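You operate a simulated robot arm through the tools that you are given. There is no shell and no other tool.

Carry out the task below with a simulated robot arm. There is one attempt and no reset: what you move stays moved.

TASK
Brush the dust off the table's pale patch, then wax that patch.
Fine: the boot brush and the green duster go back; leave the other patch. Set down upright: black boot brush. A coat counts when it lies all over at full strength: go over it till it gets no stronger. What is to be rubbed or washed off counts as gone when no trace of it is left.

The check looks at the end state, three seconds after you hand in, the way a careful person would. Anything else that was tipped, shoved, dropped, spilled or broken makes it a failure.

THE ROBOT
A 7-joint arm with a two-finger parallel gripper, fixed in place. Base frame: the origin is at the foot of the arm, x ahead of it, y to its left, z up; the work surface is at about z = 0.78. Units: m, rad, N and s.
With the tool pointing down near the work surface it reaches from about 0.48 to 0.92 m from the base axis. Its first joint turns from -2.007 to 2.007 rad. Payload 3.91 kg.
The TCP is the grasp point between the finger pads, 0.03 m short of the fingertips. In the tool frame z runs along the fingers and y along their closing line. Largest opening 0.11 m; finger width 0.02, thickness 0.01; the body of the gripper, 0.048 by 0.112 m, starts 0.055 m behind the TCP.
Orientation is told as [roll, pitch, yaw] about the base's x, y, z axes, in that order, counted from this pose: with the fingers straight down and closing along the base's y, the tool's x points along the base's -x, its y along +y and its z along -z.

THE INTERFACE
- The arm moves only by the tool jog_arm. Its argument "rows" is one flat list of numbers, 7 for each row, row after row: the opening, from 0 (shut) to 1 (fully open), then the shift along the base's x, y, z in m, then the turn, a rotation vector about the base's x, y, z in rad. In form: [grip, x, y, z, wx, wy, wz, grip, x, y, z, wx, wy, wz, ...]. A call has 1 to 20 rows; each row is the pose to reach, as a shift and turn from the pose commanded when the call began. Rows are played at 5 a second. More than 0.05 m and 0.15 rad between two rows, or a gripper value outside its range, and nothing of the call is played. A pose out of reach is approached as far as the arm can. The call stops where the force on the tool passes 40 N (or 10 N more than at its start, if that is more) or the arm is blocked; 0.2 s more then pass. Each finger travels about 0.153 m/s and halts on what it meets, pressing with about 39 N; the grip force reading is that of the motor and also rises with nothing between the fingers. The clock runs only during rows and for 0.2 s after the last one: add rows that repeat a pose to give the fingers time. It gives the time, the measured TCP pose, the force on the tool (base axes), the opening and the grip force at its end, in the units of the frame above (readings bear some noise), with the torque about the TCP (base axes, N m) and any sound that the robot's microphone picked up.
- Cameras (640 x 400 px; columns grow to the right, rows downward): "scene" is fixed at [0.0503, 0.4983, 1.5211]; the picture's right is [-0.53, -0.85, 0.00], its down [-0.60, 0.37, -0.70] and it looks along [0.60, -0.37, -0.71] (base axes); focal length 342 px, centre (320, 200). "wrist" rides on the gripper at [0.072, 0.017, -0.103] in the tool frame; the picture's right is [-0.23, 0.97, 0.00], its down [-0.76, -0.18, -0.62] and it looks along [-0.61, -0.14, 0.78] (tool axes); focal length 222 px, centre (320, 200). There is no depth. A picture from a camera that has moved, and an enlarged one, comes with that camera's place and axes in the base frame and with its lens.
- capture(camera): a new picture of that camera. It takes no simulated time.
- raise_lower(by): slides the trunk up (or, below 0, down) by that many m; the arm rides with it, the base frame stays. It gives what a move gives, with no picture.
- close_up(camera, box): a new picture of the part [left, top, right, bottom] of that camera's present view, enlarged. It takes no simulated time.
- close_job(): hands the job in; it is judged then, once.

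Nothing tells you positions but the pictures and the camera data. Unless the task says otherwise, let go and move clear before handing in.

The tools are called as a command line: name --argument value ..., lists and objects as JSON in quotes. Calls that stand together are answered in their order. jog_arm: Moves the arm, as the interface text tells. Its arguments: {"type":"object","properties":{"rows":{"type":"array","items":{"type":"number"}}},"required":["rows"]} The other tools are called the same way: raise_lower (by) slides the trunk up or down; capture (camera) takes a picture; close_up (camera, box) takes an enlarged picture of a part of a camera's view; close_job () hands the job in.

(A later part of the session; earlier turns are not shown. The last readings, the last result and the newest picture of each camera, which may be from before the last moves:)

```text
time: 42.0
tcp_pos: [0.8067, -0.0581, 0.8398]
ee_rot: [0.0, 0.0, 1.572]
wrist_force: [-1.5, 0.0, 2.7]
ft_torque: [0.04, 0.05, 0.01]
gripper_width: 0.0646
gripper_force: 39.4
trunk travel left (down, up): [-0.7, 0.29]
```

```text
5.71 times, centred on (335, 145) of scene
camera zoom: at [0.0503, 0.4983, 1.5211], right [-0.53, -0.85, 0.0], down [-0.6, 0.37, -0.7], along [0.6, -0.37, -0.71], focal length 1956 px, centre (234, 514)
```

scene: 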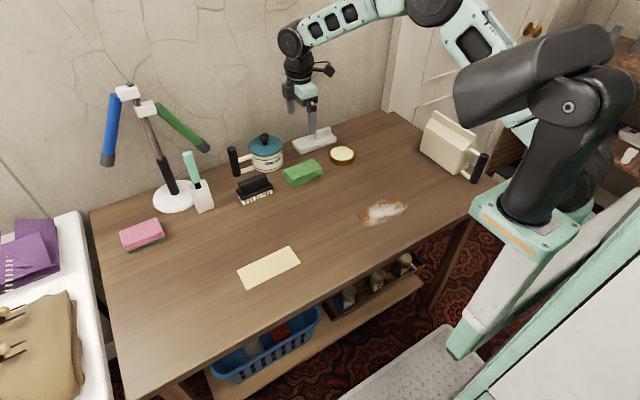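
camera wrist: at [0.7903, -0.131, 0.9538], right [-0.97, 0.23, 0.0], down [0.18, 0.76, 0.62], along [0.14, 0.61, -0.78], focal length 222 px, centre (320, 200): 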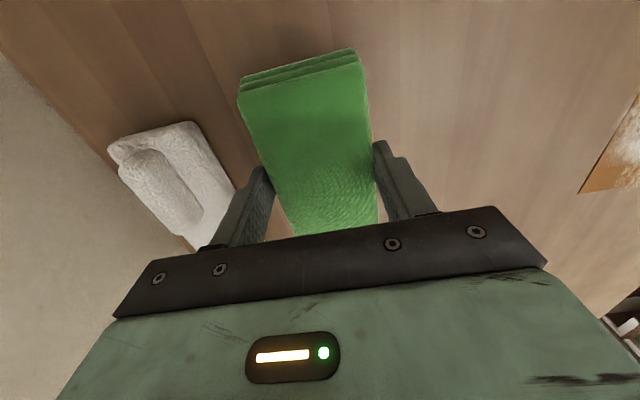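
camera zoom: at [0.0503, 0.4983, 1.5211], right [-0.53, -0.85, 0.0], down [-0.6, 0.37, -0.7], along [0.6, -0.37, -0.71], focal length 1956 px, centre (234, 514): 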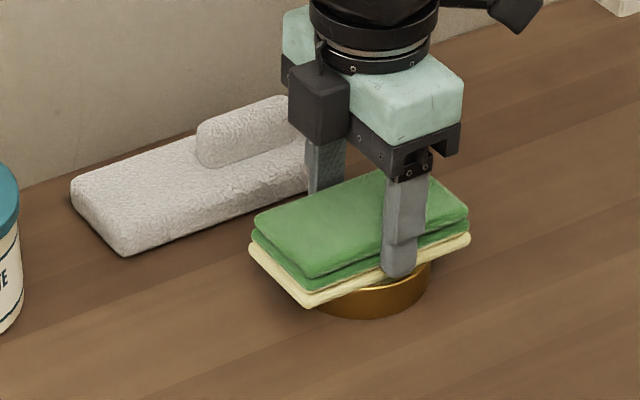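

The underside has turned wax-yellow, so the duster is loaded. I'll hold a moment, lift straight up, and carry it to just above the pale patch.

jog_arm --rows '[0, 0, 0, 0, 0, 0, 0, 0, 0, 0, 0, 0, 0, 0, 0, 0, 0, 0.01, 0, 0, 0, 0, 0, 0, 0.03, 0, 0, 0, 0, 0, 0, 0.05, 0, 0, 0, 0, -0.022, 0.034, 0.05, 0, 0, 0, 0, -0.044, 0.068, 0.05, 0, 0, 0, 0, -0.066, 0.102, 0.05, 0, 0, 0, 0, -0.088, 0.136, 0.05, 0, 0, 0, 0, -0.11, 0.17, 0.05, 0, 0, 0, 0, -0.132, 0.203, 0.05, 0, 0, 0, 0, -0.154, 0.237, 0.05, 0, 0, 0, 0, -0.176, 0.271, 0.05, 0, 0, 0, 0, -0.198, 0.304, 0.05, 0, 0, 0, 0, -0.22, 0.338, 0.05, 0, 0, 0, 0, -0.242, 0.372, 0.05, 0, 0, 0, 0, -0.2645, 0.4055, 0.05, 0, 0, 0, 0, -0.2645, 0.4055, 0.02, 0, 0, 0, 0, -0.2645, 0.4055, 0.0, 0, 0, 0, 0, -0.2645, 0.4055, -0.01, 0, 0, 0]'

close_up --camera "scene" --box '[220, 220, 330, 300]'

capture --camera "wrist"

close_up --camera "scene" --box '[315, 135, 375, 175]'

```text
time: 46.2
tcp_pos: [0.543, 0.3467, 0.8297]
ee_rot: [0.0, 0.001, 1.571]
wrist_force: [0.0, -0.3, 0.0]
ft_torque: [0.02, 0.0, 0.0]
gripper_width: 0.0646
gripper_force: 39.2
trunk travel left (down, up): [-0.7, 0.29]
```

```text
5.00 times, centred on (275, 260) of scene
camera zoom: at [0.0503, 0.4983, 1.5211], right [-0.53, -0.85, 0.0], down [-0.6, 0.37, -0.7], along [0.6, -0.37, -0.71], focal length 1712 px, centre (545, -100)
```

zoom: 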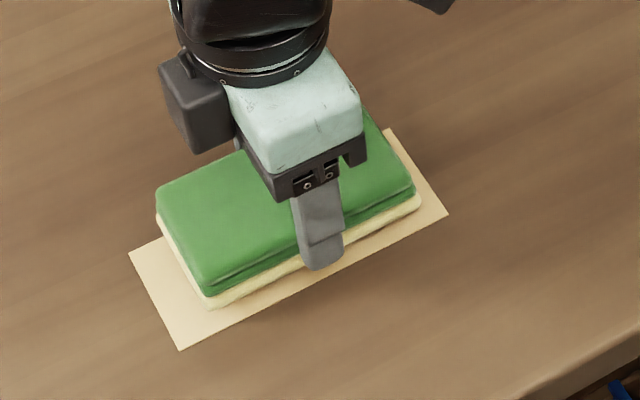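

```text
taken
camera wrist: at [0.5268, 0.2736, 0.9323], right [-0.97, 0.23, 0.0], down [0.18, 0.76, 0.62], along [0.14, 0.61, -0.78], focal length 222 px, centre (320, 200)
```

wrist: 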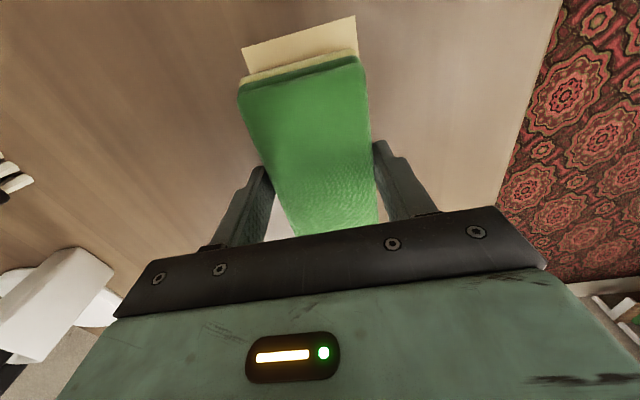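

```text
10.00 times, centred on (345, 155) of scene
camera zoom: at [0.0503, 0.4983, 1.5211], right [-0.53, -0.85, 0.0], down [-0.6, 0.37, -0.7], along [0.6, -0.37, -0.71], focal length 3424 px, centre (70, 650)
```

zoom: 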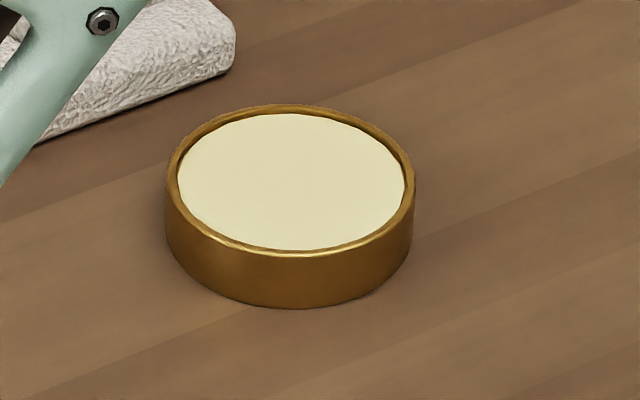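

The tin hasn't moved, and the loaded duster is centred over the pale patch. Lowering to touch.

jog_arm --rows '[0, 0, 0, -0.005, 0, 0, 0, 0, 0, 0, -0.008, 0, 0, 0, 0, 0, 0, -0.0095, 0, 0, 0, 0, 0, 0, -0.0105, 0, 0, 0]'

close_up --camera "scene" --box '[220, 220, 330, 300]'

close_up --camera "wrist" --box '[200, 0, 420, 140]'

```text
time: 47.2
tcp_pos: [0.5444, 0.3493, 0.82]
ee_rot: [0.001, -0.001, 1.571]
wrist_force: [0.1, 0.7, -0.4]
ft_torque: [-0.02, -0.02, 0.05]
gripper_width: 0.0646
gripper_force: 39.1
trunk travel left (down, up): [-0.7, 0.29]
```

```text
5.00 times, centred on (275, 260) of scene
camera zoom: at [0.0503, 0.4983, 1.5211], right [-0.53, -0.85, 0.0], down [-0.6, 0.37, -0.7], along [0.6, -0.37, -0.71], focal length 1712 px, centre (545, -100)
```

zoom: 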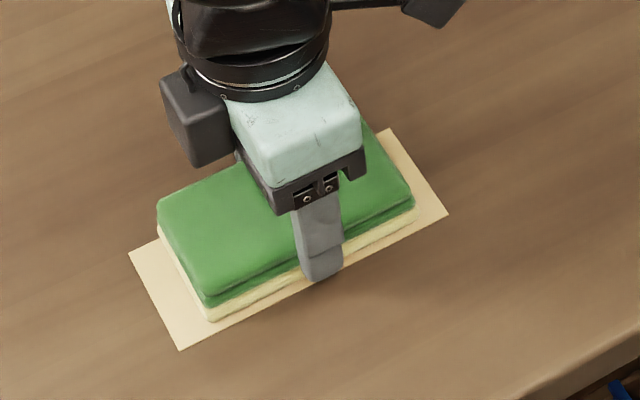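

```text
2.86 times, centred on (310, 70) of wrist
camera zoom: at [0.5271, 0.2746, 0.9224], right [-0.97, 0.23, 0.0], down [0.18, 0.76, 0.62], along [0.14, 0.61, -0.78], focal length 635 px, centre (349, 571)
```

zoom: 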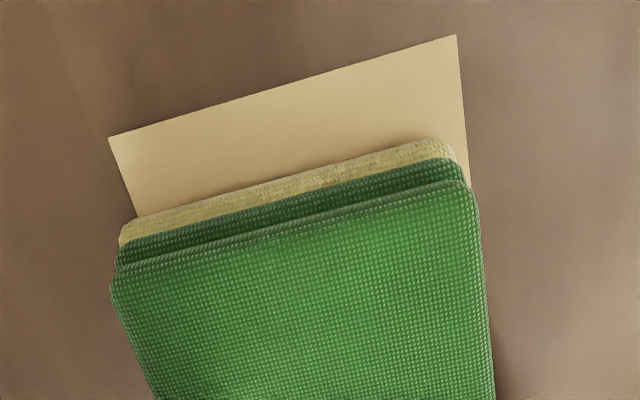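

There's almost contact. I'll lower further in half-millimetre steps.

jog_arm --rows '[0, 0, 0, -0.0005, 0, 0, 0, 0, 0, 0, -0.001, 0, 0, 0]'

```text
time: 47.8
tcp_pos: [0.5433, 0.3487, 0.8185]
ee_rot: [0.0, 0.0, 1.571]
wrist_force: [0.0, -0.5, -1.0]
ft_torque: [0.05, -0.04, 0.0]
gripper_width: 0.0648
gripper_force: 38.8
trunk travel left (down, up): [-0.7, 0.29]
```

jog_arm --rows '[0, 0, 0, -0.0005, 0, 0, 0, 0, 0, 0, -0.001, 0, 0, 0, 0, 0, 0, -0.0013, 0, 0, 0]'

```text
time: 48.6
tcp_pos: [0.543, 0.3475, 0.8183]
ee_rot: [-0.002, 0.0, 1.57]
wrist_force: [2.2, -1.6, 9.6]
ft_torque: [-0.13, 0.03, -0.03]
gripper_width: 0.0649
gripper_force: 39.1
trunk travel left (down, up): [-0.7, 0.29]
```

Contact is about 10 N. I'll rub lengthwise first, then look at the coat.

jog_arm --rows '[0, 0, 0.008, 0, 0, 0, 0, 0, 0, 0.016, 0, 0, 0, 0, 0, -0.003, 0.02, 0, 0, 0, 0, 0, -0.006, 0.012, 0, 0, 0, 0, 0, -0.006, 0.004, 0, 0, 0, 0, 0, -0.006, -0.004, 0, 0, 0, 0, 0, -0.006, -0.012, 0, 0, 0, 0, 0, -0.006, -0.02, 0, 0, 0, 0, 0, 0, -0.02, 0, 0, 0, 0, 0, 0.006, -0.02, 0, 0, 0, 0, 0, 0.006, -0.012, 0, 0, 0, 0, 0, 0.006, -0.004, 0, 0, 0, 0, 0, 0.006, 0.004, 0, 0, 0, 0, 0, 0.006, 0.012, 0, 0, 0, 0, 0, 0.006, 0.02, 0, 0, 0, 0, 0, 0, 0.02, 0, 0, 0, 0]'

close_up --camera "scene" --box '[220, 220, 330, 300]'

close_up --camera "wrist" --box '[200, 0, 420, 140]'

```text
time: 52.0
tcp_pos: [0.5421, 0.369, 0.8171]
ee_rot: [-0.001, -0.003, 1.573]
wrist_force: [8.9, -0.4, 17.4]
ft_torque: [-0.76, -0.06, 0.38]
gripper_width: 0.0651
gripper_force: 39.0
trunk travel left (down, up): [-0.7, 0.29]
```

```text
5.00 times, centred on (275, 260) of scene
camera zoom: at [0.0503, 0.4983, 1.5211], right [-0.53, -0.85, 0.0], down [-0.6, 0.37, -0.7], along [0.6, -0.37, -0.71], focal length 1712 px, centre (545, -100)
```

zoom: 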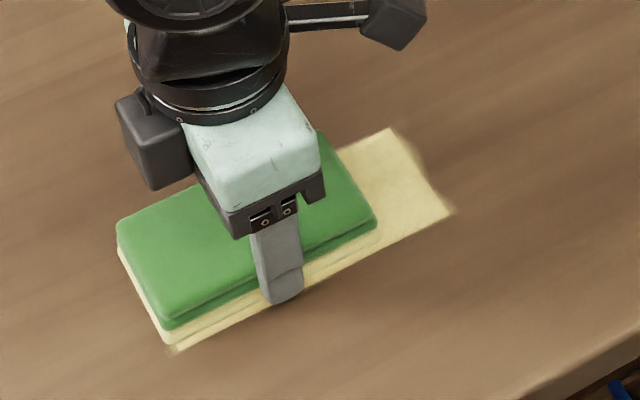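

```text
2.86 times, centred on (310, 70) of wrist
camera zoom: at [0.527, 0.2959, 0.9202], right [-0.97, 0.23, 0.0], down [0.18, 0.76, 0.63], along [0.14, 0.61, -0.78], focal length 635 px, centre (349, 571)
```

zoom: 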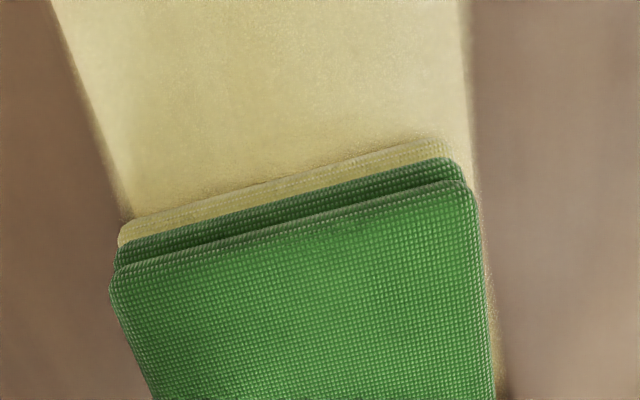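

The wax is going on, visible as a yellower tone. I'll do another pass with less overshoot, then lift to inspect.

jog_arm --rows '[0, 0, -0.008, 0, 0, 0, 0, 0, 0, -0.016, 0, 0, 0, 0, 0, 0, -0.024, 0, 0, 0, 0, 0, 0, -0.032, 0, 0, 0, 0, 0, 0, -0.038, 0, 0, 0, 0, 0, -0.005, -0.036, 0, 0, 0, 0, 0, -0.005, -0.028, 0, 0, 0, 0, 0, -0.005, -0.02, 0, 0, 0, 0, 0, -0.005, -0.012, 0, 0, 0, 0, 0, -0.005, -0.004, 0, 0, 0, 0, 0, 0, -0.004, 0, 0, 0, 0, 0, 0.005, -0.004, 0, 0, 0, 0, 0, 0.005, -0.012, 0, 0, 0, 0, 0, 0.005, -0.02, 0, 0, 0, 0, 0, 0.005, -0.028, 0, 0, 0, 0, 0, 0.005, -0.036, 0, 0, 0, 0, 0, 0, -0.036, 0, 0, 0, 0, 0, 0, -0.02, 0, 0, 0, 0]'

```text
time: 53.8
tcp_pos: [0.5373, 0.3447, 0.8185]
ee_rot: [-0.001, 0.007, 1.571]
wrist_force: [-2.7, -4.9, 14.9]
ft_torque: [-0.17, 0.03, 0.01]
gripper_width: 0.0647
gripper_force: 39.0
trunk travel left (down, up): [-0.7, 0.29]
stopped in row 9: the force on the tool passed its limit at 41 N (the readings are from after the stop); the commanded pose is now the measured one
```

The force limit tripped, so I'll lift off and look at the coat.

jog_arm --rows '[0, 0, 0, 0.005, 0, -0.003, 0, 0, 0, 0, 0.02, 0, -0.006, 0, 0, 0.03, -0.02, 0.05, 0, -0.006, 0, 0, 0.06, -0.05, 0.06, 0, -0.006, 0, 0, 0.08, -0.09, 0.06, 0, -0.006, 0, 0, 0.09, -0.13, 0.06, 0, -0.006, 0, 0, 0.09, -0.13, 0.06, 0, -0.006, 0]'

close_up --camera "scene" --box '[230, 240, 310, 294]'

capture --camera "wrist"

capture --camera "scene"

```text
time: 55.4
tcp_pos: [0.6285, 0.2136, 0.8761]
ee_rot: [-0.005, 0.007, 1.571]
wrist_force: [-0.5, -0.4, -0.6]
ft_torque: [-0.01, -0.03, 0.02]
gripper_width: 0.0648
gripper_force: 38.5
trunk travel left (down, up): [-0.7, 0.29]
```

```text
7.41 times, centred on (270, 267) of scene
camera zoom: at [0.0503, 0.4983, 1.5211], right [-0.53, -0.85, 0.0], down [-0.6, 0.37, -0.7], along [0.6, -0.37, -0.71], focal length 2536 px, centre (690, -296)
```

zoom: 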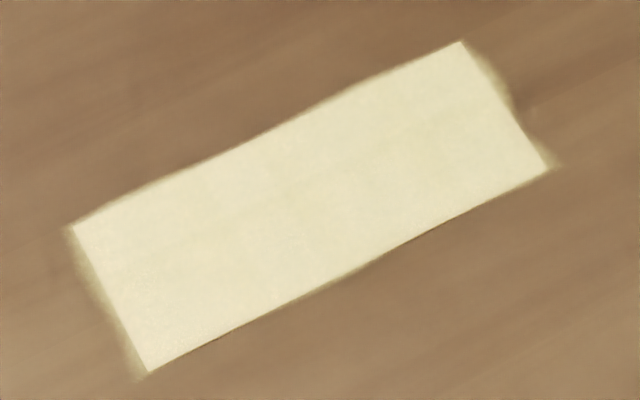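

```text
taken
camera wrist: at [0.6121, 0.1425, 0.9789], right [-0.97, 0.23, -0.01], down [0.17, 0.77, 0.62], along [0.15, 0.6, -0.79], focal length 222 px, centre (320, 200)
```

wrist: 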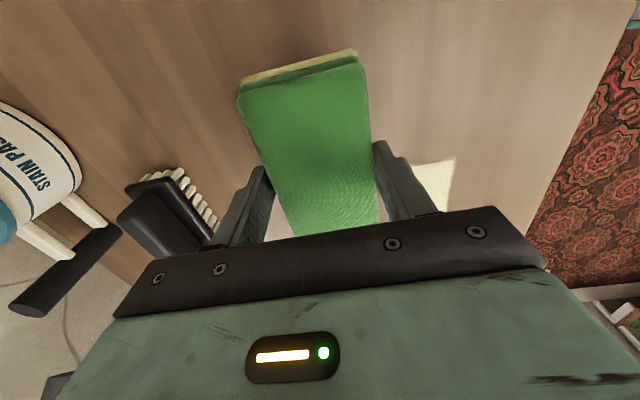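

```text
taken
```

scene: 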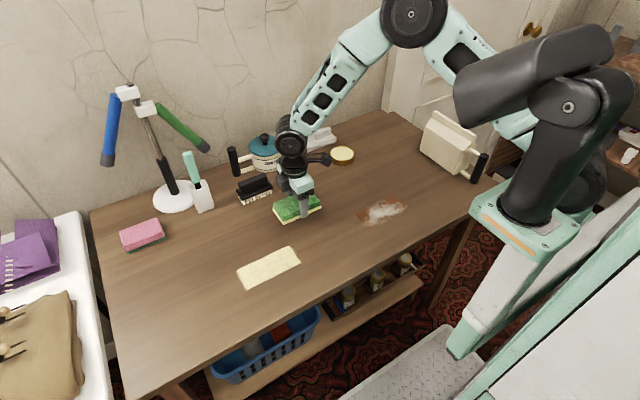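

The coat now covers the whole patch, with only a slight fringe outside. I'll zoom in to judge how even it is.

close_up --camera "scene" --box '[234, 255, 274, 290]'

close_up --camera "scene" --box '[265, 243, 305, 278]'

close_up --camera "wrist" --box '[380, 130, 500, 220]'

```text
11.43 times, centred on (254, 272) of scene
camera zoom: at [0.0503, 0.4983, 1.5211], right [-0.53, -0.85, 0.0], down [-0.6, 0.37, -0.7], along [0.6, -0.37, -0.71], focal length 3913 px, centre (1074, -629)
```

zoom: 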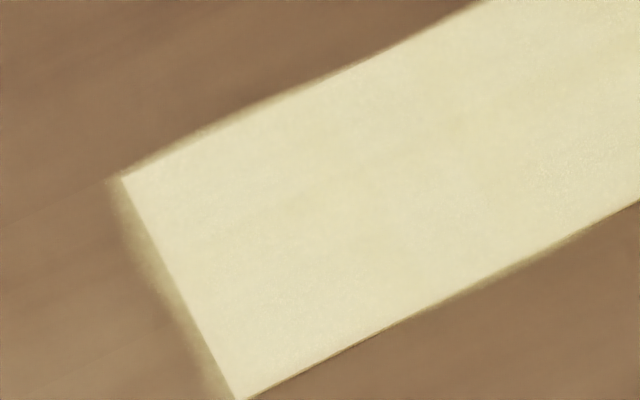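

```text
11.43 times, centred on (285, 260) of scene
camera zoom: at [0.0503, 0.4983, 1.5211], right [-0.53, -0.85, 0.0], down [-0.6, 0.37, -0.7], along [0.6, -0.37, -0.71], focal length 3913 px, centre (720, -491)
```

zoom: 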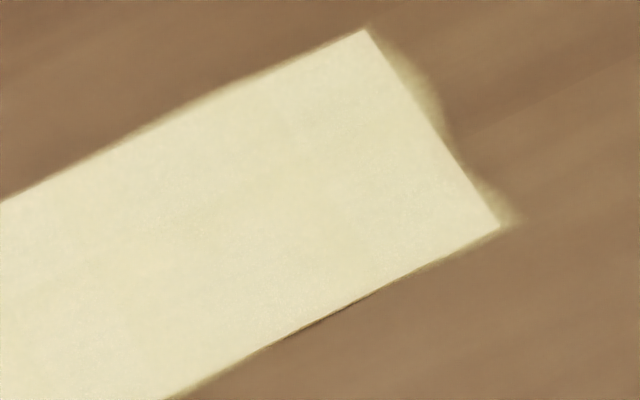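

```text
4.44 times, centred on (440, 175) of wrist
camera zoom: at [0.6121, 0.1425, 0.9789], right [-0.97, 0.23, -0.01], down [0.17, 0.77, 0.62], along [0.15, 0.6, -0.79], focal length 987 px, centre (-213, 311)
```

zoom: 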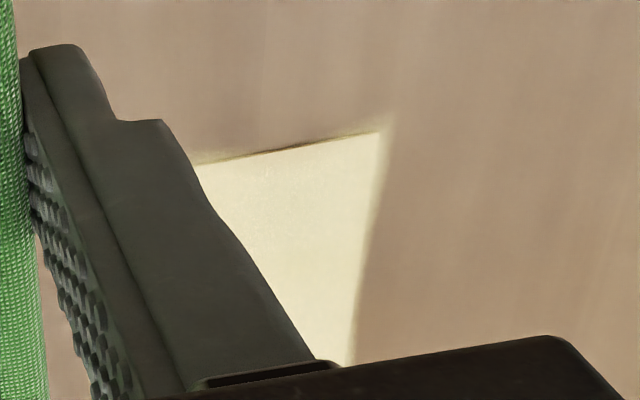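

The coat looks nearly even, but weaker right at some edges. I'll straighten the slight tilt, reload the duster at the tin, and go over the patch again.

jog_arm --rows '[0, 0.022, -0.034, 0.012, 0.003, 0.002, 0, 0, 0.044, -0.068, 0.012, 0.007, 0.005, 0, 0, 0.066, -0.102, 0.012, 0.007, 0.005, 0, 0, 0.088, -0.136, 0.012, 0.007, 0.005, 0, 0, 0.11, -0.17, 0.012, 0.007, 0.005, 0, 0, 0.132, -0.203, 0.012, 0.007, 0.005, 0, 0, 0.154, -0.237, 0.012, 0.007, 0.005, 0, 0, 0.179, -0.2715, 0.012, 0.007, 0.005, 0, 0, 0.179, -0.2715, 0.012, 0.007, 0.005, 0, 0, 0.179, -0.2715, 0.012, 0.007, 0.005, 0]'

jog_arm --rows '[0, 0, 0, 0, 0, 0, 0]'

jog_arm --rows '[0, 0, 0, 0, 0, 0, 0]'

close_up --camera "scene" --box '[285, 110, 385, 180]'

close_up --camera "scene" --box '[230, 240, 310, 294]'

```text
time: 57.6
tcp_pos: [0.8086, -0.0575, 0.889]
ee_rot: [0.001, -0.001, 1.572]
wrist_force: [1.4, 0.1, -1.3]
ft_torque: [-0.01, -0.01, 0.0]
gripper_width: 0.0648
gripper_force: 38.7
trunk travel left (down, up): [-0.7, 0.29]
```

```text
time: 58.0
tcp_pos: [0.8076, -0.0581, 0.8877]
ee_rot: [0.001, 0.001, 1.57]
wrist_force: [0.1, 0.4, -0.3]
ft_torque: [-0.02, 0.0, 0.03]
gripper_width: 0.065
gripper_force: 39.3
trunk travel left (down, up): [-0.7, 0.29]
```

```text
time: 58.4
tcp_pos: [0.8073, -0.057, 0.8887]
ee_rot: [0.001, 0.0, 1.57]
wrist_force: [-0.3, 0.1, -0.3]
ft_torque: [-0.01, -0.02, -0.01]
gripper_width: 0.0652
gripper_force: 38.5
trunk travel left (down, up): [-0.7, 0.29]
```

```text
5.71 times, centred on (335, 145) of scene
camera zoom: at [0.0503, 0.4983, 1.5211], right [-0.53, -0.85, 0.0], down [-0.6, 0.37, -0.7], along [0.6, -0.37, -0.71], focal length 1956 px, centre (234, 514)
```

zoom: 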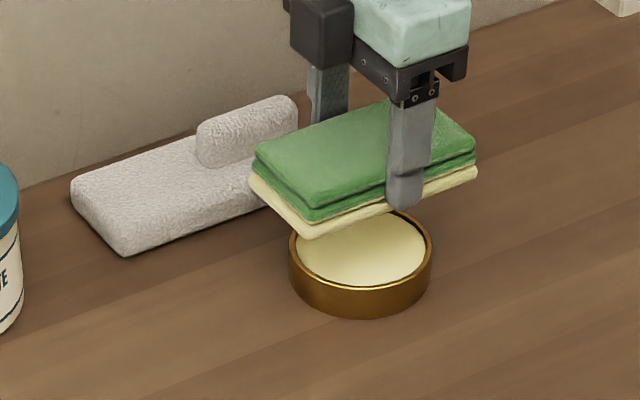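

```text
7.41 times, centred on (270, 267) of scene
camera zoom: at [0.0503, 0.4983, 1.5211], right [-0.53, -0.85, 0.0], down [-0.6, 0.37, -0.7], along [0.6, -0.37, -0.71], focal length 2536 px, centre (690, -296)
```

zoom: 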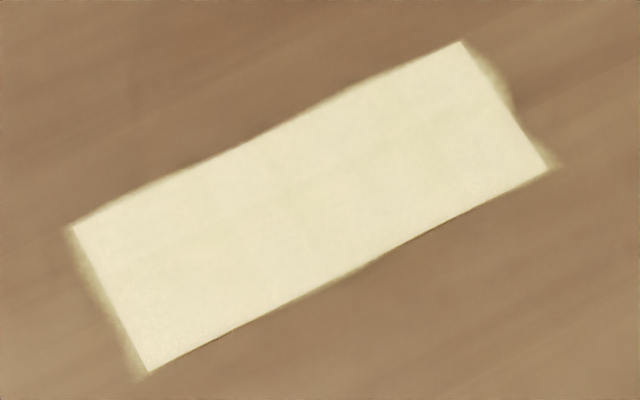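

The duster is over the tin again and level. I'll dip gently.

jog_arm --rows '[0, 0, 0, -0.02, 0, 0, 0, 0, 0, 0, -0.038, 0, 0, 0, 0, 0, 0, -0.044, 0, 0, 0, 0, 0, 0, -0.0465, 0, 0, 0, 0, 0, 0, -0.048, 0, 0, 0]'

close_up --camera "scene" --box '[285, 110, 385, 180]'

```text
time: 59.6
tcp_pos: [0.8062, -0.0552, 0.8412]
ee_rot: [0.001, 0.0, 1.572]
wrist_force: [0.5, 0.2, -0.9]
ft_torque: [0.0, 0.01, 0.0]
gripper_width: 0.0649
gripper_force: 39.1
trunk travel left (down, up): [-0.7, 0.29]
```

```text
5.71 times, centred on (335, 145) of scene
camera zoom: at [0.0503, 0.4983, 1.5211], right [-0.53, -0.85, 0.0], down [-0.6, 0.37, -0.7], along [0.6, -0.37, -0.71], focal length 1956 px, centre (234, 514)
```

zoom: 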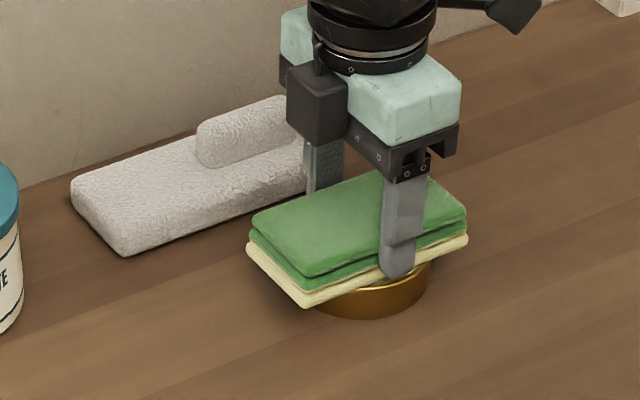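

jog_arm --rows '[0, 0, 0, -0.0007, 0, 0, 0, 0, 0, 0, -0.0012, 0, 0, 0, 0, 0, 0, -0.0016, 0, 0, 0, 0, 0, 0, -0.0016, 0, 0, 0]'

```text
time: 60.6
tcp_pos: [0.8069, -0.0552, 0.8396]
ee_rot: [-0.003, 0.001, 1.57]
wrist_force: [0.0, 1.4, 8.5]
ft_torque: [-0.28, 0.07, 0.0]
gripper_width: 0.065
gripper_force: 40.0
trunk travel left (down, up): [-0.7, 0.29]
```

The duster is reloaded with 8 N contact. I'll lift straight up and go back to the patch.

jog_arm --rows '[0, 0, 0, 0.01, 0, 0, 0, 0, 0, 0, 0.03, 0, 0, 0, 0, 0, 0, 0.05, 0, 0, 0, 0, -0.022, 0.034, 0.05, 0, 0, 0, 0, -0.044, 0.068, 0.05, 0, 0, 0, 0, -0.066, 0.102, 0.05, 0, 0, 0, 0, -0.088, 0.136, 0.05, 0, 0, 0, 0, -0.11, 0.17, 0.05, 0, 0, 0, 0, -0.132, 0.203, 0.05, 0, 0, 0, 0, -0.154, 0.237, 0.05, 0, 0, 0, 0, -0.176, 0.271, 0.05, 0, 0, 0, 0, -0.198, 0.304, 0.05, 0, 0, 0, 0, -0.22, 0.338, 0.05, 0, 0, 0, 0, -0.242, 0.372, 0.05, 0, 0, 0, 0, -0.2652, 0.4055, 0.05, 0, 0, 0, 0, -0.2652, 0.4055, 0.02, 0, 0, 0, 0, -0.2652, 0.4055, 0.0, 0, 0, 0, 0, -0.2652, 0.4055, -0.014, 0, 0, 0, 0, -0.2652, 0.4055, -0.0185, 0, 0, 0]'

close_up --camera "scene" --box '[315, 135, 375, 175]'

close_up --camera "scene" --box '[220, 220, 330, 300]'

```text
time: 64.6
tcp_pos: [0.544, 0.3498, 0.8214]
ee_rot: [-0.002, 0.0, 1.57]
wrist_force: [0.3, -0.1, -0.7]
ft_torque: [0.0, 0.0, 0.0]
gripper_width: 0.0648
gripper_force: 39.0
trunk travel left (down, up): [-0.7, 0.29]
```

```text
10.00 times, centred on (345, 155) of scene
camera zoom: at [0.0503, 0.4983, 1.5211], right [-0.53, -0.85, 0.0], down [-0.6, 0.37, -0.7], along [0.6, -0.37, -0.71], focal length 3424 px, centre (70, 650)
```

zoom: 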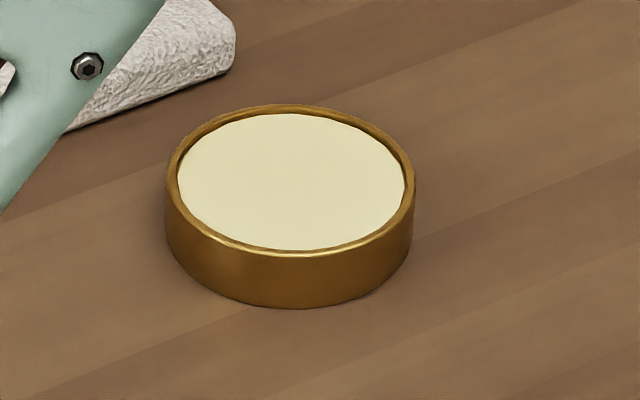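

```text
5.00 times, centred on (275, 260) of scene
camera zoom: at [0.0503, 0.4983, 1.5211], right [-0.53, -0.85, 0.0], down [-0.6, 0.37, -0.7], along [0.6, -0.37, -0.71], focal length 1712 px, centre (545, -100)
```

zoom: 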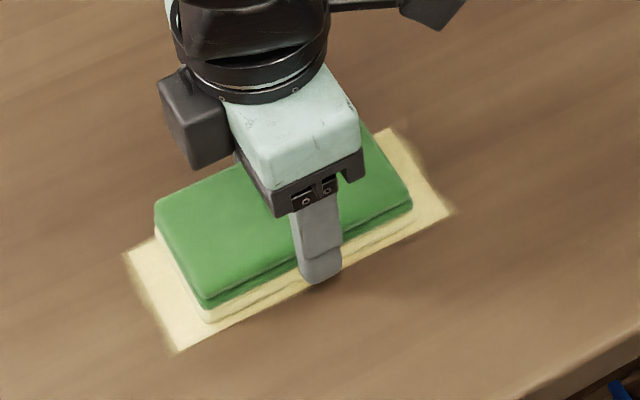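

The tin is unmoved and the duster is just above the patch. Lowering to light contact.

jog_arm --rows '[0, 0, 0, -0.0007, 0, 0, 0, 0, 0, 0, -0.0012, 0, 0, 0, 0, 0, 0, -0.0016, 0, 0, 0]'

```text
time: 65.4
tcp_pos: [0.5407, 0.3492, 0.8187]
ee_rot: [0.0, 0.001, 1.571]
wrist_force: [0.0, -0.1, 0.0]
ft_torque: [0.0, 0.02, -0.01]
gripper_width: 0.0647
gripper_force: 38.6
trunk travel left (down, up): [-0.7, 0.29]
```

jog_arm --rows '[0, 0, 0, -0.0005, 0, 0, 0, 0, 0, 0, -0.0009, 0, 0, 0, 0, 0, 0, -0.0009, 0, 0, 0]'

```text
time: 66.2
tcp_pos: [0.5418, 0.3479, 0.8185]
ee_rot: [0.0, -0.001, 1.57]
wrist_force: [-0.7, 0.0, 0.3]
ft_torque: [-0.02, 0.01, 0.03]
gripper_width: 0.0647
gripper_force: 38.7
trunk travel left (down, up): [-0.7, 0.29]
```

jog_arm --rows '[0, 0, 0, -0.0004, 0, 0, 0, 0, 0, 0.008, -0.0004, 0, 0, 0, 0, 0, 0.016, -0.0004, 0, 0, 0, 0, -0.004, 0.016, -0.0004, 0, 0, 0, 0, -0.007, 0.014, -0.0004, 0, 0, 0, 0, -0.007, 0.006, -0.0004, 0, 0, 0, 0, -0.007, -0.002, -0.0004, 0, 0, 0, 0, -0.007, -0.01, -0.0004, 0, 0, 0, 0, -0.007, -0.018, -0.0004, 0, 0, 0, 0, -0.004, -0.021, -0.0004, 0, 0, 0, 0, 0.002, -0.021, -0.0004, 0, 0, 0]'

```text
time: 68.6
tcp_pos: [0.5439, 0.3259, 0.8176]
ee_rot: [0.0, 0.002, 1.571]
wrist_force: [-3.6, -0.9, 4.7]
ft_torque: [-0.08, 0.08, -0.11]
gripper_width: 0.065
gripper_force: 38.5
trunk travel left (down, up): [-0.7, 0.29]
```

jog_arm --rows '[0, 0.004, 0, 0, 0, 0, 0, 0, 0.004, 0.008, 0, 0, 0, 0, 0, 0.004, 0.016, 0, 0, 0, 0, 0, 0.004, 0.024, 0, 0, 0, 0, 0, 0.004, 0.032, 0, 0, 0, 0, 0, 0.001, 0.036, 0, 0, 0, 0, 0, -0.003, 0.036, 0, 0, 0, 0, 0, -0.003, 0.028, 0, 0, 0, 0, 0, -0.003, 0.02, 0, 0, 0, 0, 0, -0.003, 0.012, 0, 0, 0, 0, 0, -0.003, 0.004, 0, 0, 0, 0, 0, -0.004, 0.0, 0, 0, 0, 0]'

close_up --camera "scene" --box '[220, 220, 330, 300]'

```text
time: 71.2
tcp_pos: [0.5401, 0.3271, 0.8171]
ee_rot: [0.001, 0.0, 1.571]
wrist_force: [-0.2, -0.2, 0.5]
ft_torque: [0.02, -0.03, -0.02]
gripper_width: 0.0646
gripper_force: 39.2
trunk travel left (down, up): [-0.7, 0.29]
```

```text
5.00 times, centred on (275, 260) of scene
camera zoom: at [0.0503, 0.4983, 1.5211], right [-0.53, -0.85, 0.0], down [-0.6, 0.37, -0.7], along [0.6, -0.37, -0.71], focal length 1712 px, centre (545, -100)
```

zoom: 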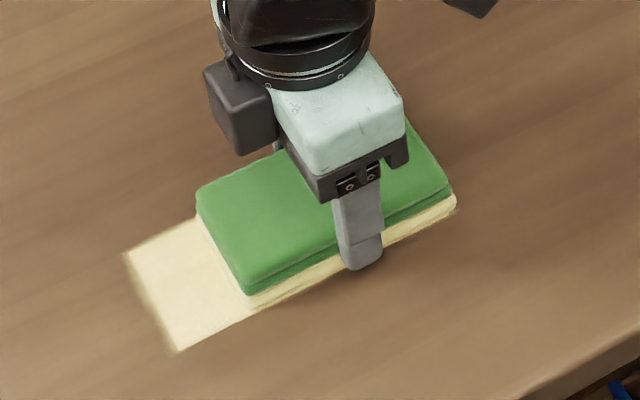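

The contact is light here. I'll press a touch more and do another loop round the edges and through the middle.

jog_arm --rows '[0, 0, 0, -0.0004, 0, 0, 0, 0, -0.002, 0, -0.0004, 0, 0, 0, 0, -0.002, 0.008, -0.0004, 0, 0, 0, 0, -0.002, 0.016, -0.0004, 0, 0, 0, 0, -0.002, 0.024, -0.0004, 0, 0, 0, 0, -0.002, 0.032, -0.0004, 0, 0, 0, 0, 0.002, 0.037, -0.0004, 0, 0, 0, 0, 0.008, 0.037, -0.0004, 0, 0, 0, 0, 0.008, 0.029, -0.0004, 0, 0, 0, 0, 0.008, 0.021, -0.0004, 0, 0, 0, 0, 0.008, 0.013, -0.0004, 0, 0, 0, 0, 0.008, 0.005, -0.0004, 0, 0, 0, 0, 0.006, 0, -0.0004, 0, 0, 0, 0, 0.002, 0, -0.0004, 0, 0, 0]'

```text
time: 74.2
tcp_pos: [0.5425, 0.3271, 0.8182]
ee_rot: [0.0, 0.001, 1.569]
wrist_force: [3.2, -0.8, 5.4]
ft_torque: [0.16, -0.04, -0.08]
gripper_width: 0.0651
gripper_force: 38.9
trunk travel left (down, up): [-0.7, 0.29]
```

Lifting away to inspect.

jog_arm --rows '[0, 0, 0, 0.01, 0, 0, 0, 0, 0.005, -0.005, 0.03, 0, 0, 0, 0, 0.03, -0.03, 0.05, 0, 0, 0, 0, 0.06, -0.06, 0.06, 0, 0, 0, 0, 0.09, -0.09, 0.06, 0, 0, 0, 0, 0.1, -0.11, 0.06, 0, 0, 0, 0, 0.1, -0.11, 0.06, 0, 0, 0]'

close_up --camera "scene" --box '[230, 240, 310, 294]'

close_up --camera "scene" --box '[234, 255, 274, 290]'

close_up --camera "scene" --box '[265, 243, 305, 278]'

```text
time: 75.8
tcp_pos: [0.6442, 0.2179, 0.8782]
ee_rot: [0.001, 0.001, 1.57]
wrist_force: [0.4, -0.5, 0.2]
ft_torque: [0.0, 0.01, -0.06]
gripper_width: 0.0647
gripper_force: 39.5
trunk travel left (down, up): [-0.7, 0.29]
```

```text
7.41 times, centred on (270, 267) of scene
camera zoom: at [0.0503, 0.4983, 1.5211], right [-0.53, -0.85, 0.0], down [-0.6, 0.37, -0.7], along [0.6, -0.37, -0.71], focal length 2536 px, centre (690, -296)
```

zoom: 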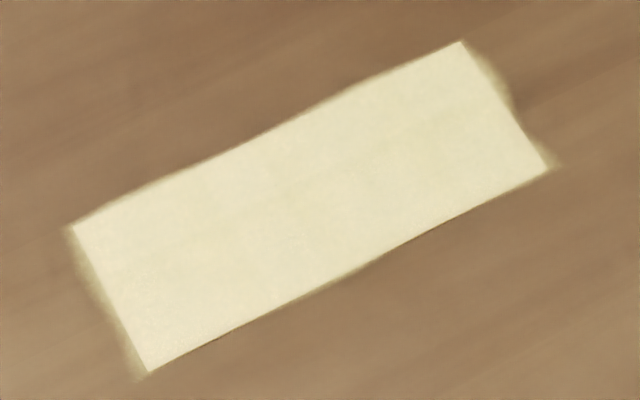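

```text
11.43 times, centred on (254, 272) of scene
camera zoom: at [0.0503, 0.4983, 1.5211], right [-0.53, -0.85, 0.0], down [-0.6, 0.37, -0.7], along [0.6, -0.37, -0.71], focal length 3913 px, centre (1074, -629)
```

zoom: 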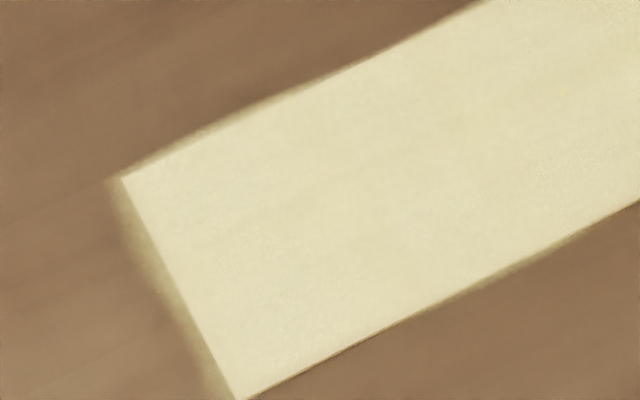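

```text
11.43 times, centred on (285, 260) of scene
camera zoom: at [0.0503, 0.4983, 1.5211], right [-0.53, -0.85, 0.0], down [-0.6, 0.37, -0.7], along [0.6, -0.37, -0.71], focal length 3913 px, centre (720, -491)
```

zoom: 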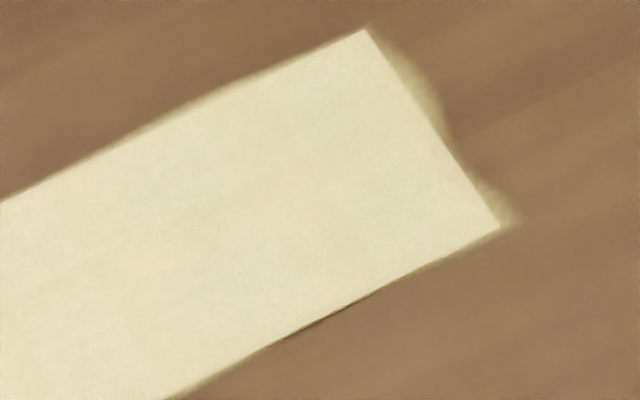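

The coat looks the same as before in the interior and slightly fuller at the front edge, so it's near saturation. I'll view it with the wrist camera from closer.

jog_arm --rows '[0, 0.02, 0, 0.03, 0, 0, 0, 0, 0.045, 0.02, 0.03, 0, 0, 0, 0, 0.055, 0.05, 0.03, 0, 0, 0, 0, 0.055, 0.08, 0.03, 0, 0, 0, 0, 0.055, 0.08, 0.03, 0, 0, 0]'

close_up --camera "wrist" --box '[400, 30, 580, 230]'

close_up --camera "wrist" --box '[420, 40, 560, 130]'

close_up --camera "wrist" --box '[410, 110, 550, 210]'

```text
time: 77.0
tcp_pos: [0.6948, 0.2996, 0.9063]
ee_rot: [0.0, 0.001, 1.567]
wrist_force: [-0.2, -0.5, -1.7]
ft_torque: [0.0, -0.01, 0.0]
gripper_width: 0.0649
gripper_force: 39.5
trunk travel left (down, up): [-0.7, 0.29]
```

```text
2.00 times, centred on (490, 130) of wrist
camera zoom: at [0.6787, 0.2268, 1.0092], right [-0.97, 0.23, 0.0], down [0.18, 0.76, 0.62], along [0.14, 0.61, -0.78], focal length 444 px, centre (-20, 340)
```

zoom: 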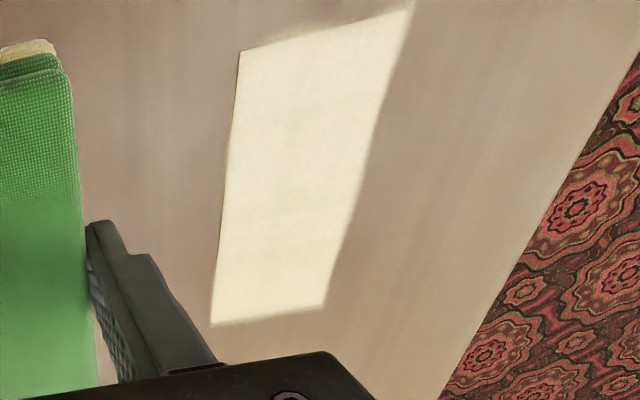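

```text
4.44 times, centred on (490, 85) of wrist
camera zoom: at [0.6787, 0.2268, 1.0092], right [-0.97, 0.23, 0.0], down [0.18, 0.76, 0.62], along [0.14, 0.61, -0.78], focal length 987 px, centre (-436, 711)
```

zoom: 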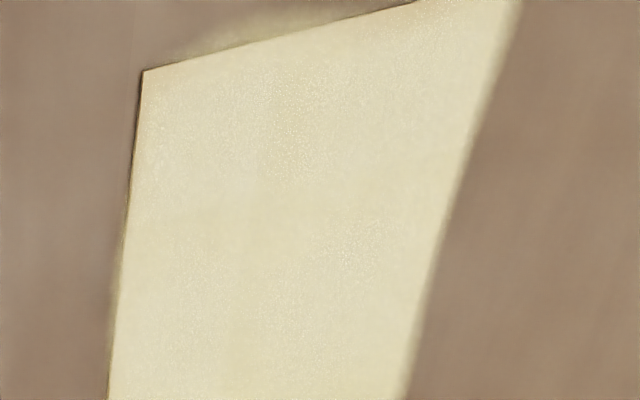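

```text
4.00 times, centred on (480, 160) of wrist
camera zoom: at [0.6787, 0.2268, 1.0092], right [-0.97, 0.23, 0.0], down [0.18, 0.76, 0.62], along [0.14, 0.61, -0.78], focal length 888 px, centre (-320, 360)
```

zoom: 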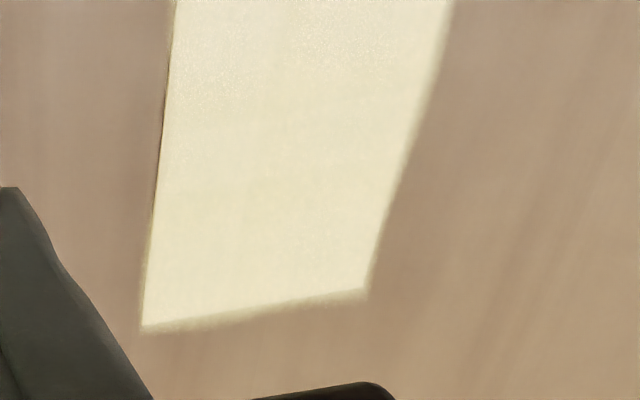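

The coat looks even. I'll do one more reload and a final pass slightly wider at the edges to be sure it can't get any stronger, starting with the pose check and the trip to the tin.

jog_arm --rows '[0, 0.0, -0.03, 0.0, 0, 0, 0, 0, -0.02, -0.06, 0.0, 0, 0, 0, 0, -0.03, -0.1, 0.0, 0, 0, 0, 0, -0.02, -0.14, -0.01, 0, 0, 0, 0, 0.0, -0.18, -0.02, 0, 0, 0, 0, 0.025, -0.22, -0.02, 0, 0, 0, 0, 0.05, -0.26, -0.02, 0, 0, 0, 0, 0.075, -0.3, -0.02, 0, 0, 0, 0, 0.1, -0.34, -0.02, 0, 0, 0, 0, 0.108, -0.3534, -0.02, 0, 0, 0, 0, 0.108, -0.3534, -0.02, 0, 0, 0]'

jog_arm --rows '[0, 0, 0, 0, 0, 0, 0]'

jog_arm --rows '[0, 0, 0, 0, 0, 0, 0]'

close_up --camera "scene" --box '[285, 110, 385, 180]'

```text
time: 79.4
tcp_pos: [0.807, -0.0538, 0.8877]
ee_rot: [0.0, 0.0, 1.572]
wrist_force: [0.0, 0.0, -1.1]
ft_torque: [0.0, 0.0, 0.03]
gripper_width: 0.0651
gripper_force: 38.7
trunk travel left (down, up): [-0.7, 0.29]
```

```text
time: 79.8
tcp_pos: [0.8077, -0.0552, 0.8873]
ee_rot: [0.0, -0.001, 1.573]
wrist_force: [-0.7, -0.3, -0.5]
ft_torque: [0.02, -0.03, 0.0]
gripper_width: 0.0649
gripper_force: 38.7
trunk travel left (down, up): [-0.7, 0.29]
```

```text
time: 80.2
tcp_pos: [0.8064, -0.0555, 0.888]
ee_rot: [-0.001, 0.0, 1.571]
wrist_force: [-0.7, 0.2, -0.8]
ft_torque: [-0.03, 0.04, 0.0]
gripper_width: 0.065
gripper_force: 39.5
trunk travel left (down, up): [-0.7, 0.29]
```

```text
5.71 times, centred on (335, 145) of scene
camera zoom: at [0.0503, 0.4983, 1.5211], right [-0.53, -0.85, 0.0], down [-0.6, 0.37, -0.7], along [0.6, -0.37, -0.71], focal length 1956 px, centre (234, 514)
```

zoom: 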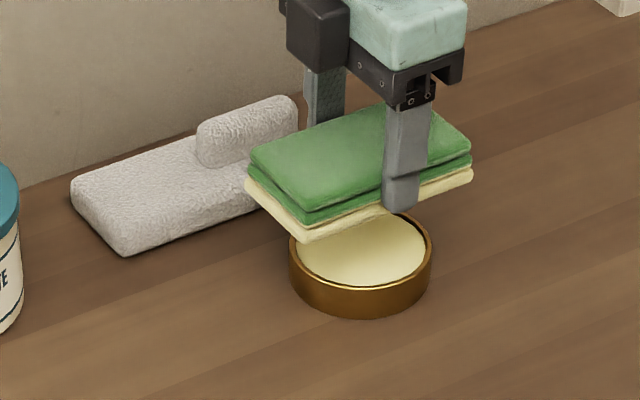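

Over the tin again; a gentle dip.

jog_arm --rows '[0, 0, -0.002, -0.02, 0, 0, 0, 0, 0, -0.002, -0.038, 0, 0, 0, 0, 0, -0.002, -0.044, 0, 0, 0, 0, 0, -0.002, -0.0465, 0, 0, 0, 0, 0, -0.002, -0.048, 0, 0, 0, 0, 0, -0.002, -0.0486, 0, 0, 0]'

```text
time: 81.6
tcp_pos: [0.8051, -0.0565, 0.8398]
ee_rot: [-0.001, 0.0, 1.571]
wrist_force: [-3.6, -0.2, 10.0]
ft_torque: [0.06, 0.23, 0.01]
gripper_width: 0.0648
gripper_force: 39.1
trunk travel left (down, up): [-0.7, 0.29]
```

Dipped. Lifting straight up and going back to the patch.

jog_arm --rows '[0, 0, 0, 0.01, 0, 0, 0, 0, 0, 0, 0.03, 0, 0, 0, 0, 0, 0, 0.05, 0, 0, 0, 0, -0.022, 0.034, 0.05, 0, 0, 0, 0, -0.044, 0.068, 0.05, 0, 0, 0, 0, -0.066, 0.102, 0.05, 0, 0, 0, 0, -0.088, 0.136, 0.05, 0, 0, 0, 0, -0.11, 0.17, 0.05, 0, 0, 0, 0, -0.132, 0.203, 0.05, 0, 0, 0, 0, -0.154, 0.237, 0.05, 0, 0, 0, 0, -0.176, 0.271, 0.05, 0, 0, 0, 0, -0.198, 0.304, 0.05, 0, 0, 0, 0, -0.22, 0.338, 0.05, 0, 0, 0, 0, -0.242, 0.372, 0.05, 0, 0, 0, 0, -0.2645, 0.404, 0.05, 0, 0, 0, 0, -0.2645, 0.404, 0.02, 0, 0, 0, 0, -0.2645, 0.404, 0.0, 0, 0, 0, 0, -0.2645, 0.404, -0.014, 0, 0, 0, 0, -0.2645, 0.404, -0.0185, 0, 0, 0]'

close_up --camera "scene" --box '[315, 135, 375, 175]'

jog_arm --rows '[0, 0, 0, -0.001, 0, 0, 0, 0, 0, 0, -0.002, 0, 0, 0, 0, 0, 0, -0.0026, 0, 0, 0]'

```text
time: 85.6
tcp_pos: [0.5403, 0.3465, 0.8218]
ee_rot: [0.0, 0.0, 1.571]
wrist_force: [-0.1, 0.5, -0.7]
ft_torque: [0.01, -0.01, 0.0]
gripper_width: 0.0648
gripper_force: 39.0
trunk travel left (down, up): [-0.7, 0.29]
```

```text
10.00 times, centred on (345, 155) of scene
camera zoom: at [0.0503, 0.4983, 1.5211], right [-0.53, -0.85, 0.0], down [-0.6, 0.37, -0.7], along [0.6, -0.37, -0.71], focal length 3424 px, centre (70, 650)
```

zoom: 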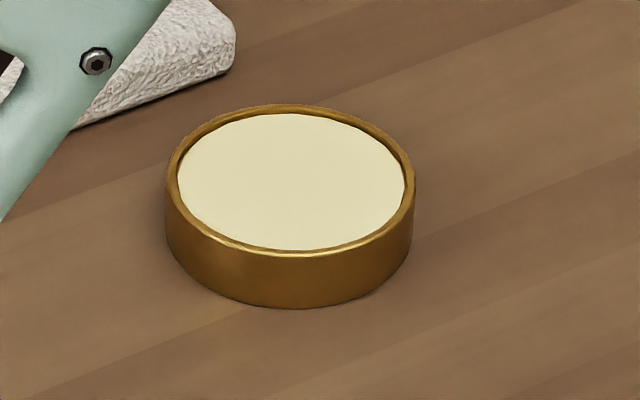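

```text
time: 86.4
tcp_pos: [0.5417, 0.3457, 0.818]
ee_rot: [-0.001, 0.0, 1.572]
wrist_force: [-1.3, -1.6, 3.3]
ft_torque: [-0.03, 0.08, 0.01]
gripper_width: 0.0648
gripper_force: 39.4
trunk travel left (down, up): [-0.7, 0.29]
```

Contact is light at 3–4 N and the tin is unmoved. I'll rub with slightly wider x coverage to saturate the edges.

jog_arm --rows '[0, 0, 0, -0.0003, 0, 0, 0, 0, -0.005, 0.005, -0.0003, 0, 0, 0, 0, -0.009, 0.012, -0.0003, 0, 0, 0, 0, -0.009, 0.018, -0.0003, 0, 0, 0, 0, -0.009, 0.01, -0.0003, 0, 0, 0, 0, -0.009, 0.002, -0.0003, 0, 0, 0, 0, -0.009, -0.006, -0.0003, 0, 0, 0, 0, -0.009, -0.014, -0.0003, 0, 0, 0, 0, -0.009, -0.022, -0.0003, 0, 0, 0, 0, -0.003, -0.022, -0.0003, 0, 0, 0, 0, 0.003, -0.022, -0.0003, 0, 0, 0, 0, 0.009, -0.022, -0.0003, 0, 0, 0]'

```text
time: 89.0
tcp_pos: [0.5472, 0.3246, 0.817]
ee_rot: [0.001, 0.0, 1.57]
wrist_force: [-7.9, -0.4, 17.4]
ft_torque: [0.21, 0.26, 0.07]
gripper_width: 0.065
gripper_force: 38.8
trunk travel left (down, up): [-0.7, 0.29]
```

jog_arm --rows '[0, 0.001, 0.006, 0.0002, 0, 0, 0, 0, 0.001, 0.014, 0.0002, 0, 0, 0, 0, 0.001, 0.022, 0.0002, 0, 0, 0, 0, 0.001, 0.03, 0.0002, 0, 0, 0, 0, 0.001, 0.038, 0.0002, 0, 0, 0, 0, -0.005, 0.04, 0.0002, 0, 0, 0, 0, -0.011, 0.04, 0.0002, 0, 0, 0, 0, -0.011, 0.032, 0.0002, 0, 0, 0, 0, -0.009, 0.024, 0.0002, 0, 0, 0, 0, -0.009, 0.016, 0.0002, 0, 0, 0, 0, -0.009, 0.008, 0.0002, 0, 0, 0, 0, -0.009, 0, 0.0002, 0, 0, 0]'

```text
time: 91.6
tcp_pos: [0.539, 0.3238, 0.8181]
ee_rot: [0.0, 0.0, 1.572]
wrist_force: [-0.4, 3.7, 6.9]
ft_torque: [0.04, 0.09, -0.04]
gripper_width: 0.065
gripper_force: 38.7
trunk travel left (down, up): [-0.7, 0.29]
```

jog_arm --rows '[0, -0.008, 0, 0, 0, 0, 0, 0, -0.009, 0.008, 0, 0, 0, 0, 0, -0.009, 0.016, 0, 0, 0, 0, 0, -0.009, 0.024, 0, 0, 0, 0, 0, -0.009, 0.032, 0, 0, 0, 0, 0, -0.005, 0.039, 0, 0, 0, 0, 0, 0.003, 0.039, 0, 0, 0, 0, 0, 0.009, 0.034, 0, 0, 0, 0, 0, 0.01, 0.026, 0, 0, 0, 0, 0, 0.01, 0.018, 0, 0, 0, 0, 0, 0.01, 0.01, 0, 0, 0, 0, 0, 0.01, 0.002, 0, 0, 0, 0, 0, 0.004, 0, 0, 0, 0, 0, 0, 0, 0.006, 0, 0, 0, 0]'

jog_arm --rows '[0, 0, 0, 0.01, 0, 0, 0, 0, 0.005, -0.005, 0.03, 0, 0, 0, 0, 0.03, -0.03, 0.05, 0, 0, 0, 0, 0.06, -0.06, 0.06, 0, 0, 0, 0, 0.09, -0.09, 0.06, 0, 0, 0, 0, 0.1, -0.11, 0.06, 0, 0, 0, 0, 0.1, -0.11, 0.06, 0, 0, 0]'

close_up --camera "scene" --box '[230, 240, 310, 294]'

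close_up --camera "scene" --box '[234, 255, 274, 290]'

close_up --camera "scene" --box '[265, 243, 305, 278]'

```text
time: 94.6
tcp_pos: [0.5396, 0.3294, 0.817]
ee_rot: [0.001, -0.001, 1.573]
wrist_force: [1.5, -2.1, 4.2]
ft_torque: [0.14, -0.06, 0.0]
gripper_width: 0.0651
gripper_force: 38.6
trunk travel left (down, up): [-0.7, 0.29]
```

```text
time: 96.2
tcp_pos: [0.6401, 0.2198, 0.8777]
ee_rot: [0.0, 0.0, 1.571]
wrist_force: [-0.5, -1.0, -0.8]
ft_torque: [-0.01, 0.01, 0.02]
gripper_width: 0.0647
gripper_force: 39.0
trunk travel left (down, up): [-0.7, 0.29]
```

```text
7.41 times, centred on (270, 267) of scene
camera zoom: at [0.0503, 0.4983, 1.5211], right [-0.53, -0.85, 0.0], down [-0.6, 0.37, -0.7], along [0.6, -0.37, -0.71], focal length 2536 px, centre (690, -296)
```

zoom: 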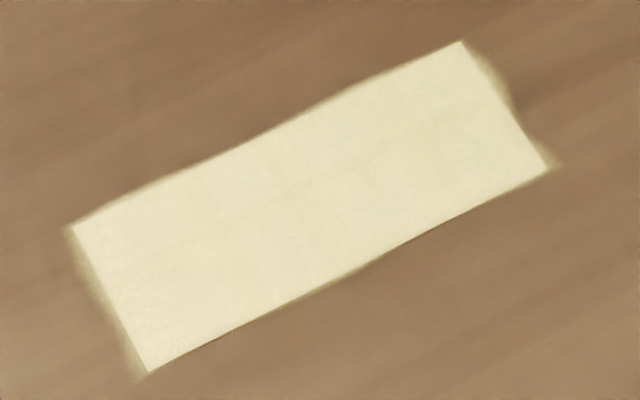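

```text
11.43 times, centred on (254, 272) of scene
camera zoom: at [0.0503, 0.4983, 1.5211], right [-0.53, -0.85, 0.0], down [-0.6, 0.37, -0.7], along [0.6, -0.37, -0.71], focal length 3913 px, centre (1074, -629)
```

zoom: 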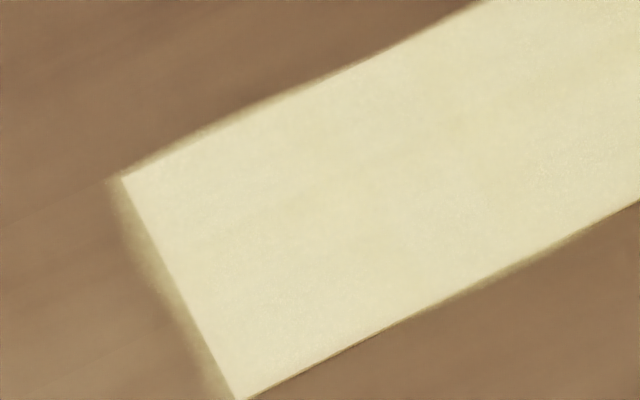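

```text
11.43 times, centred on (285, 260) of scene
camera zoom: at [0.0503, 0.4983, 1.5211], right [-0.53, -0.85, 0.0], down [-0.6, 0.37, -0.7], along [0.6, -0.37, -0.71], focal length 3913 px, centre (720, -491)
```

zoom: 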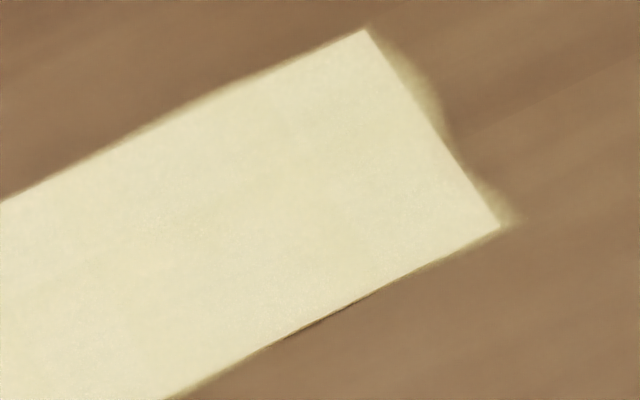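

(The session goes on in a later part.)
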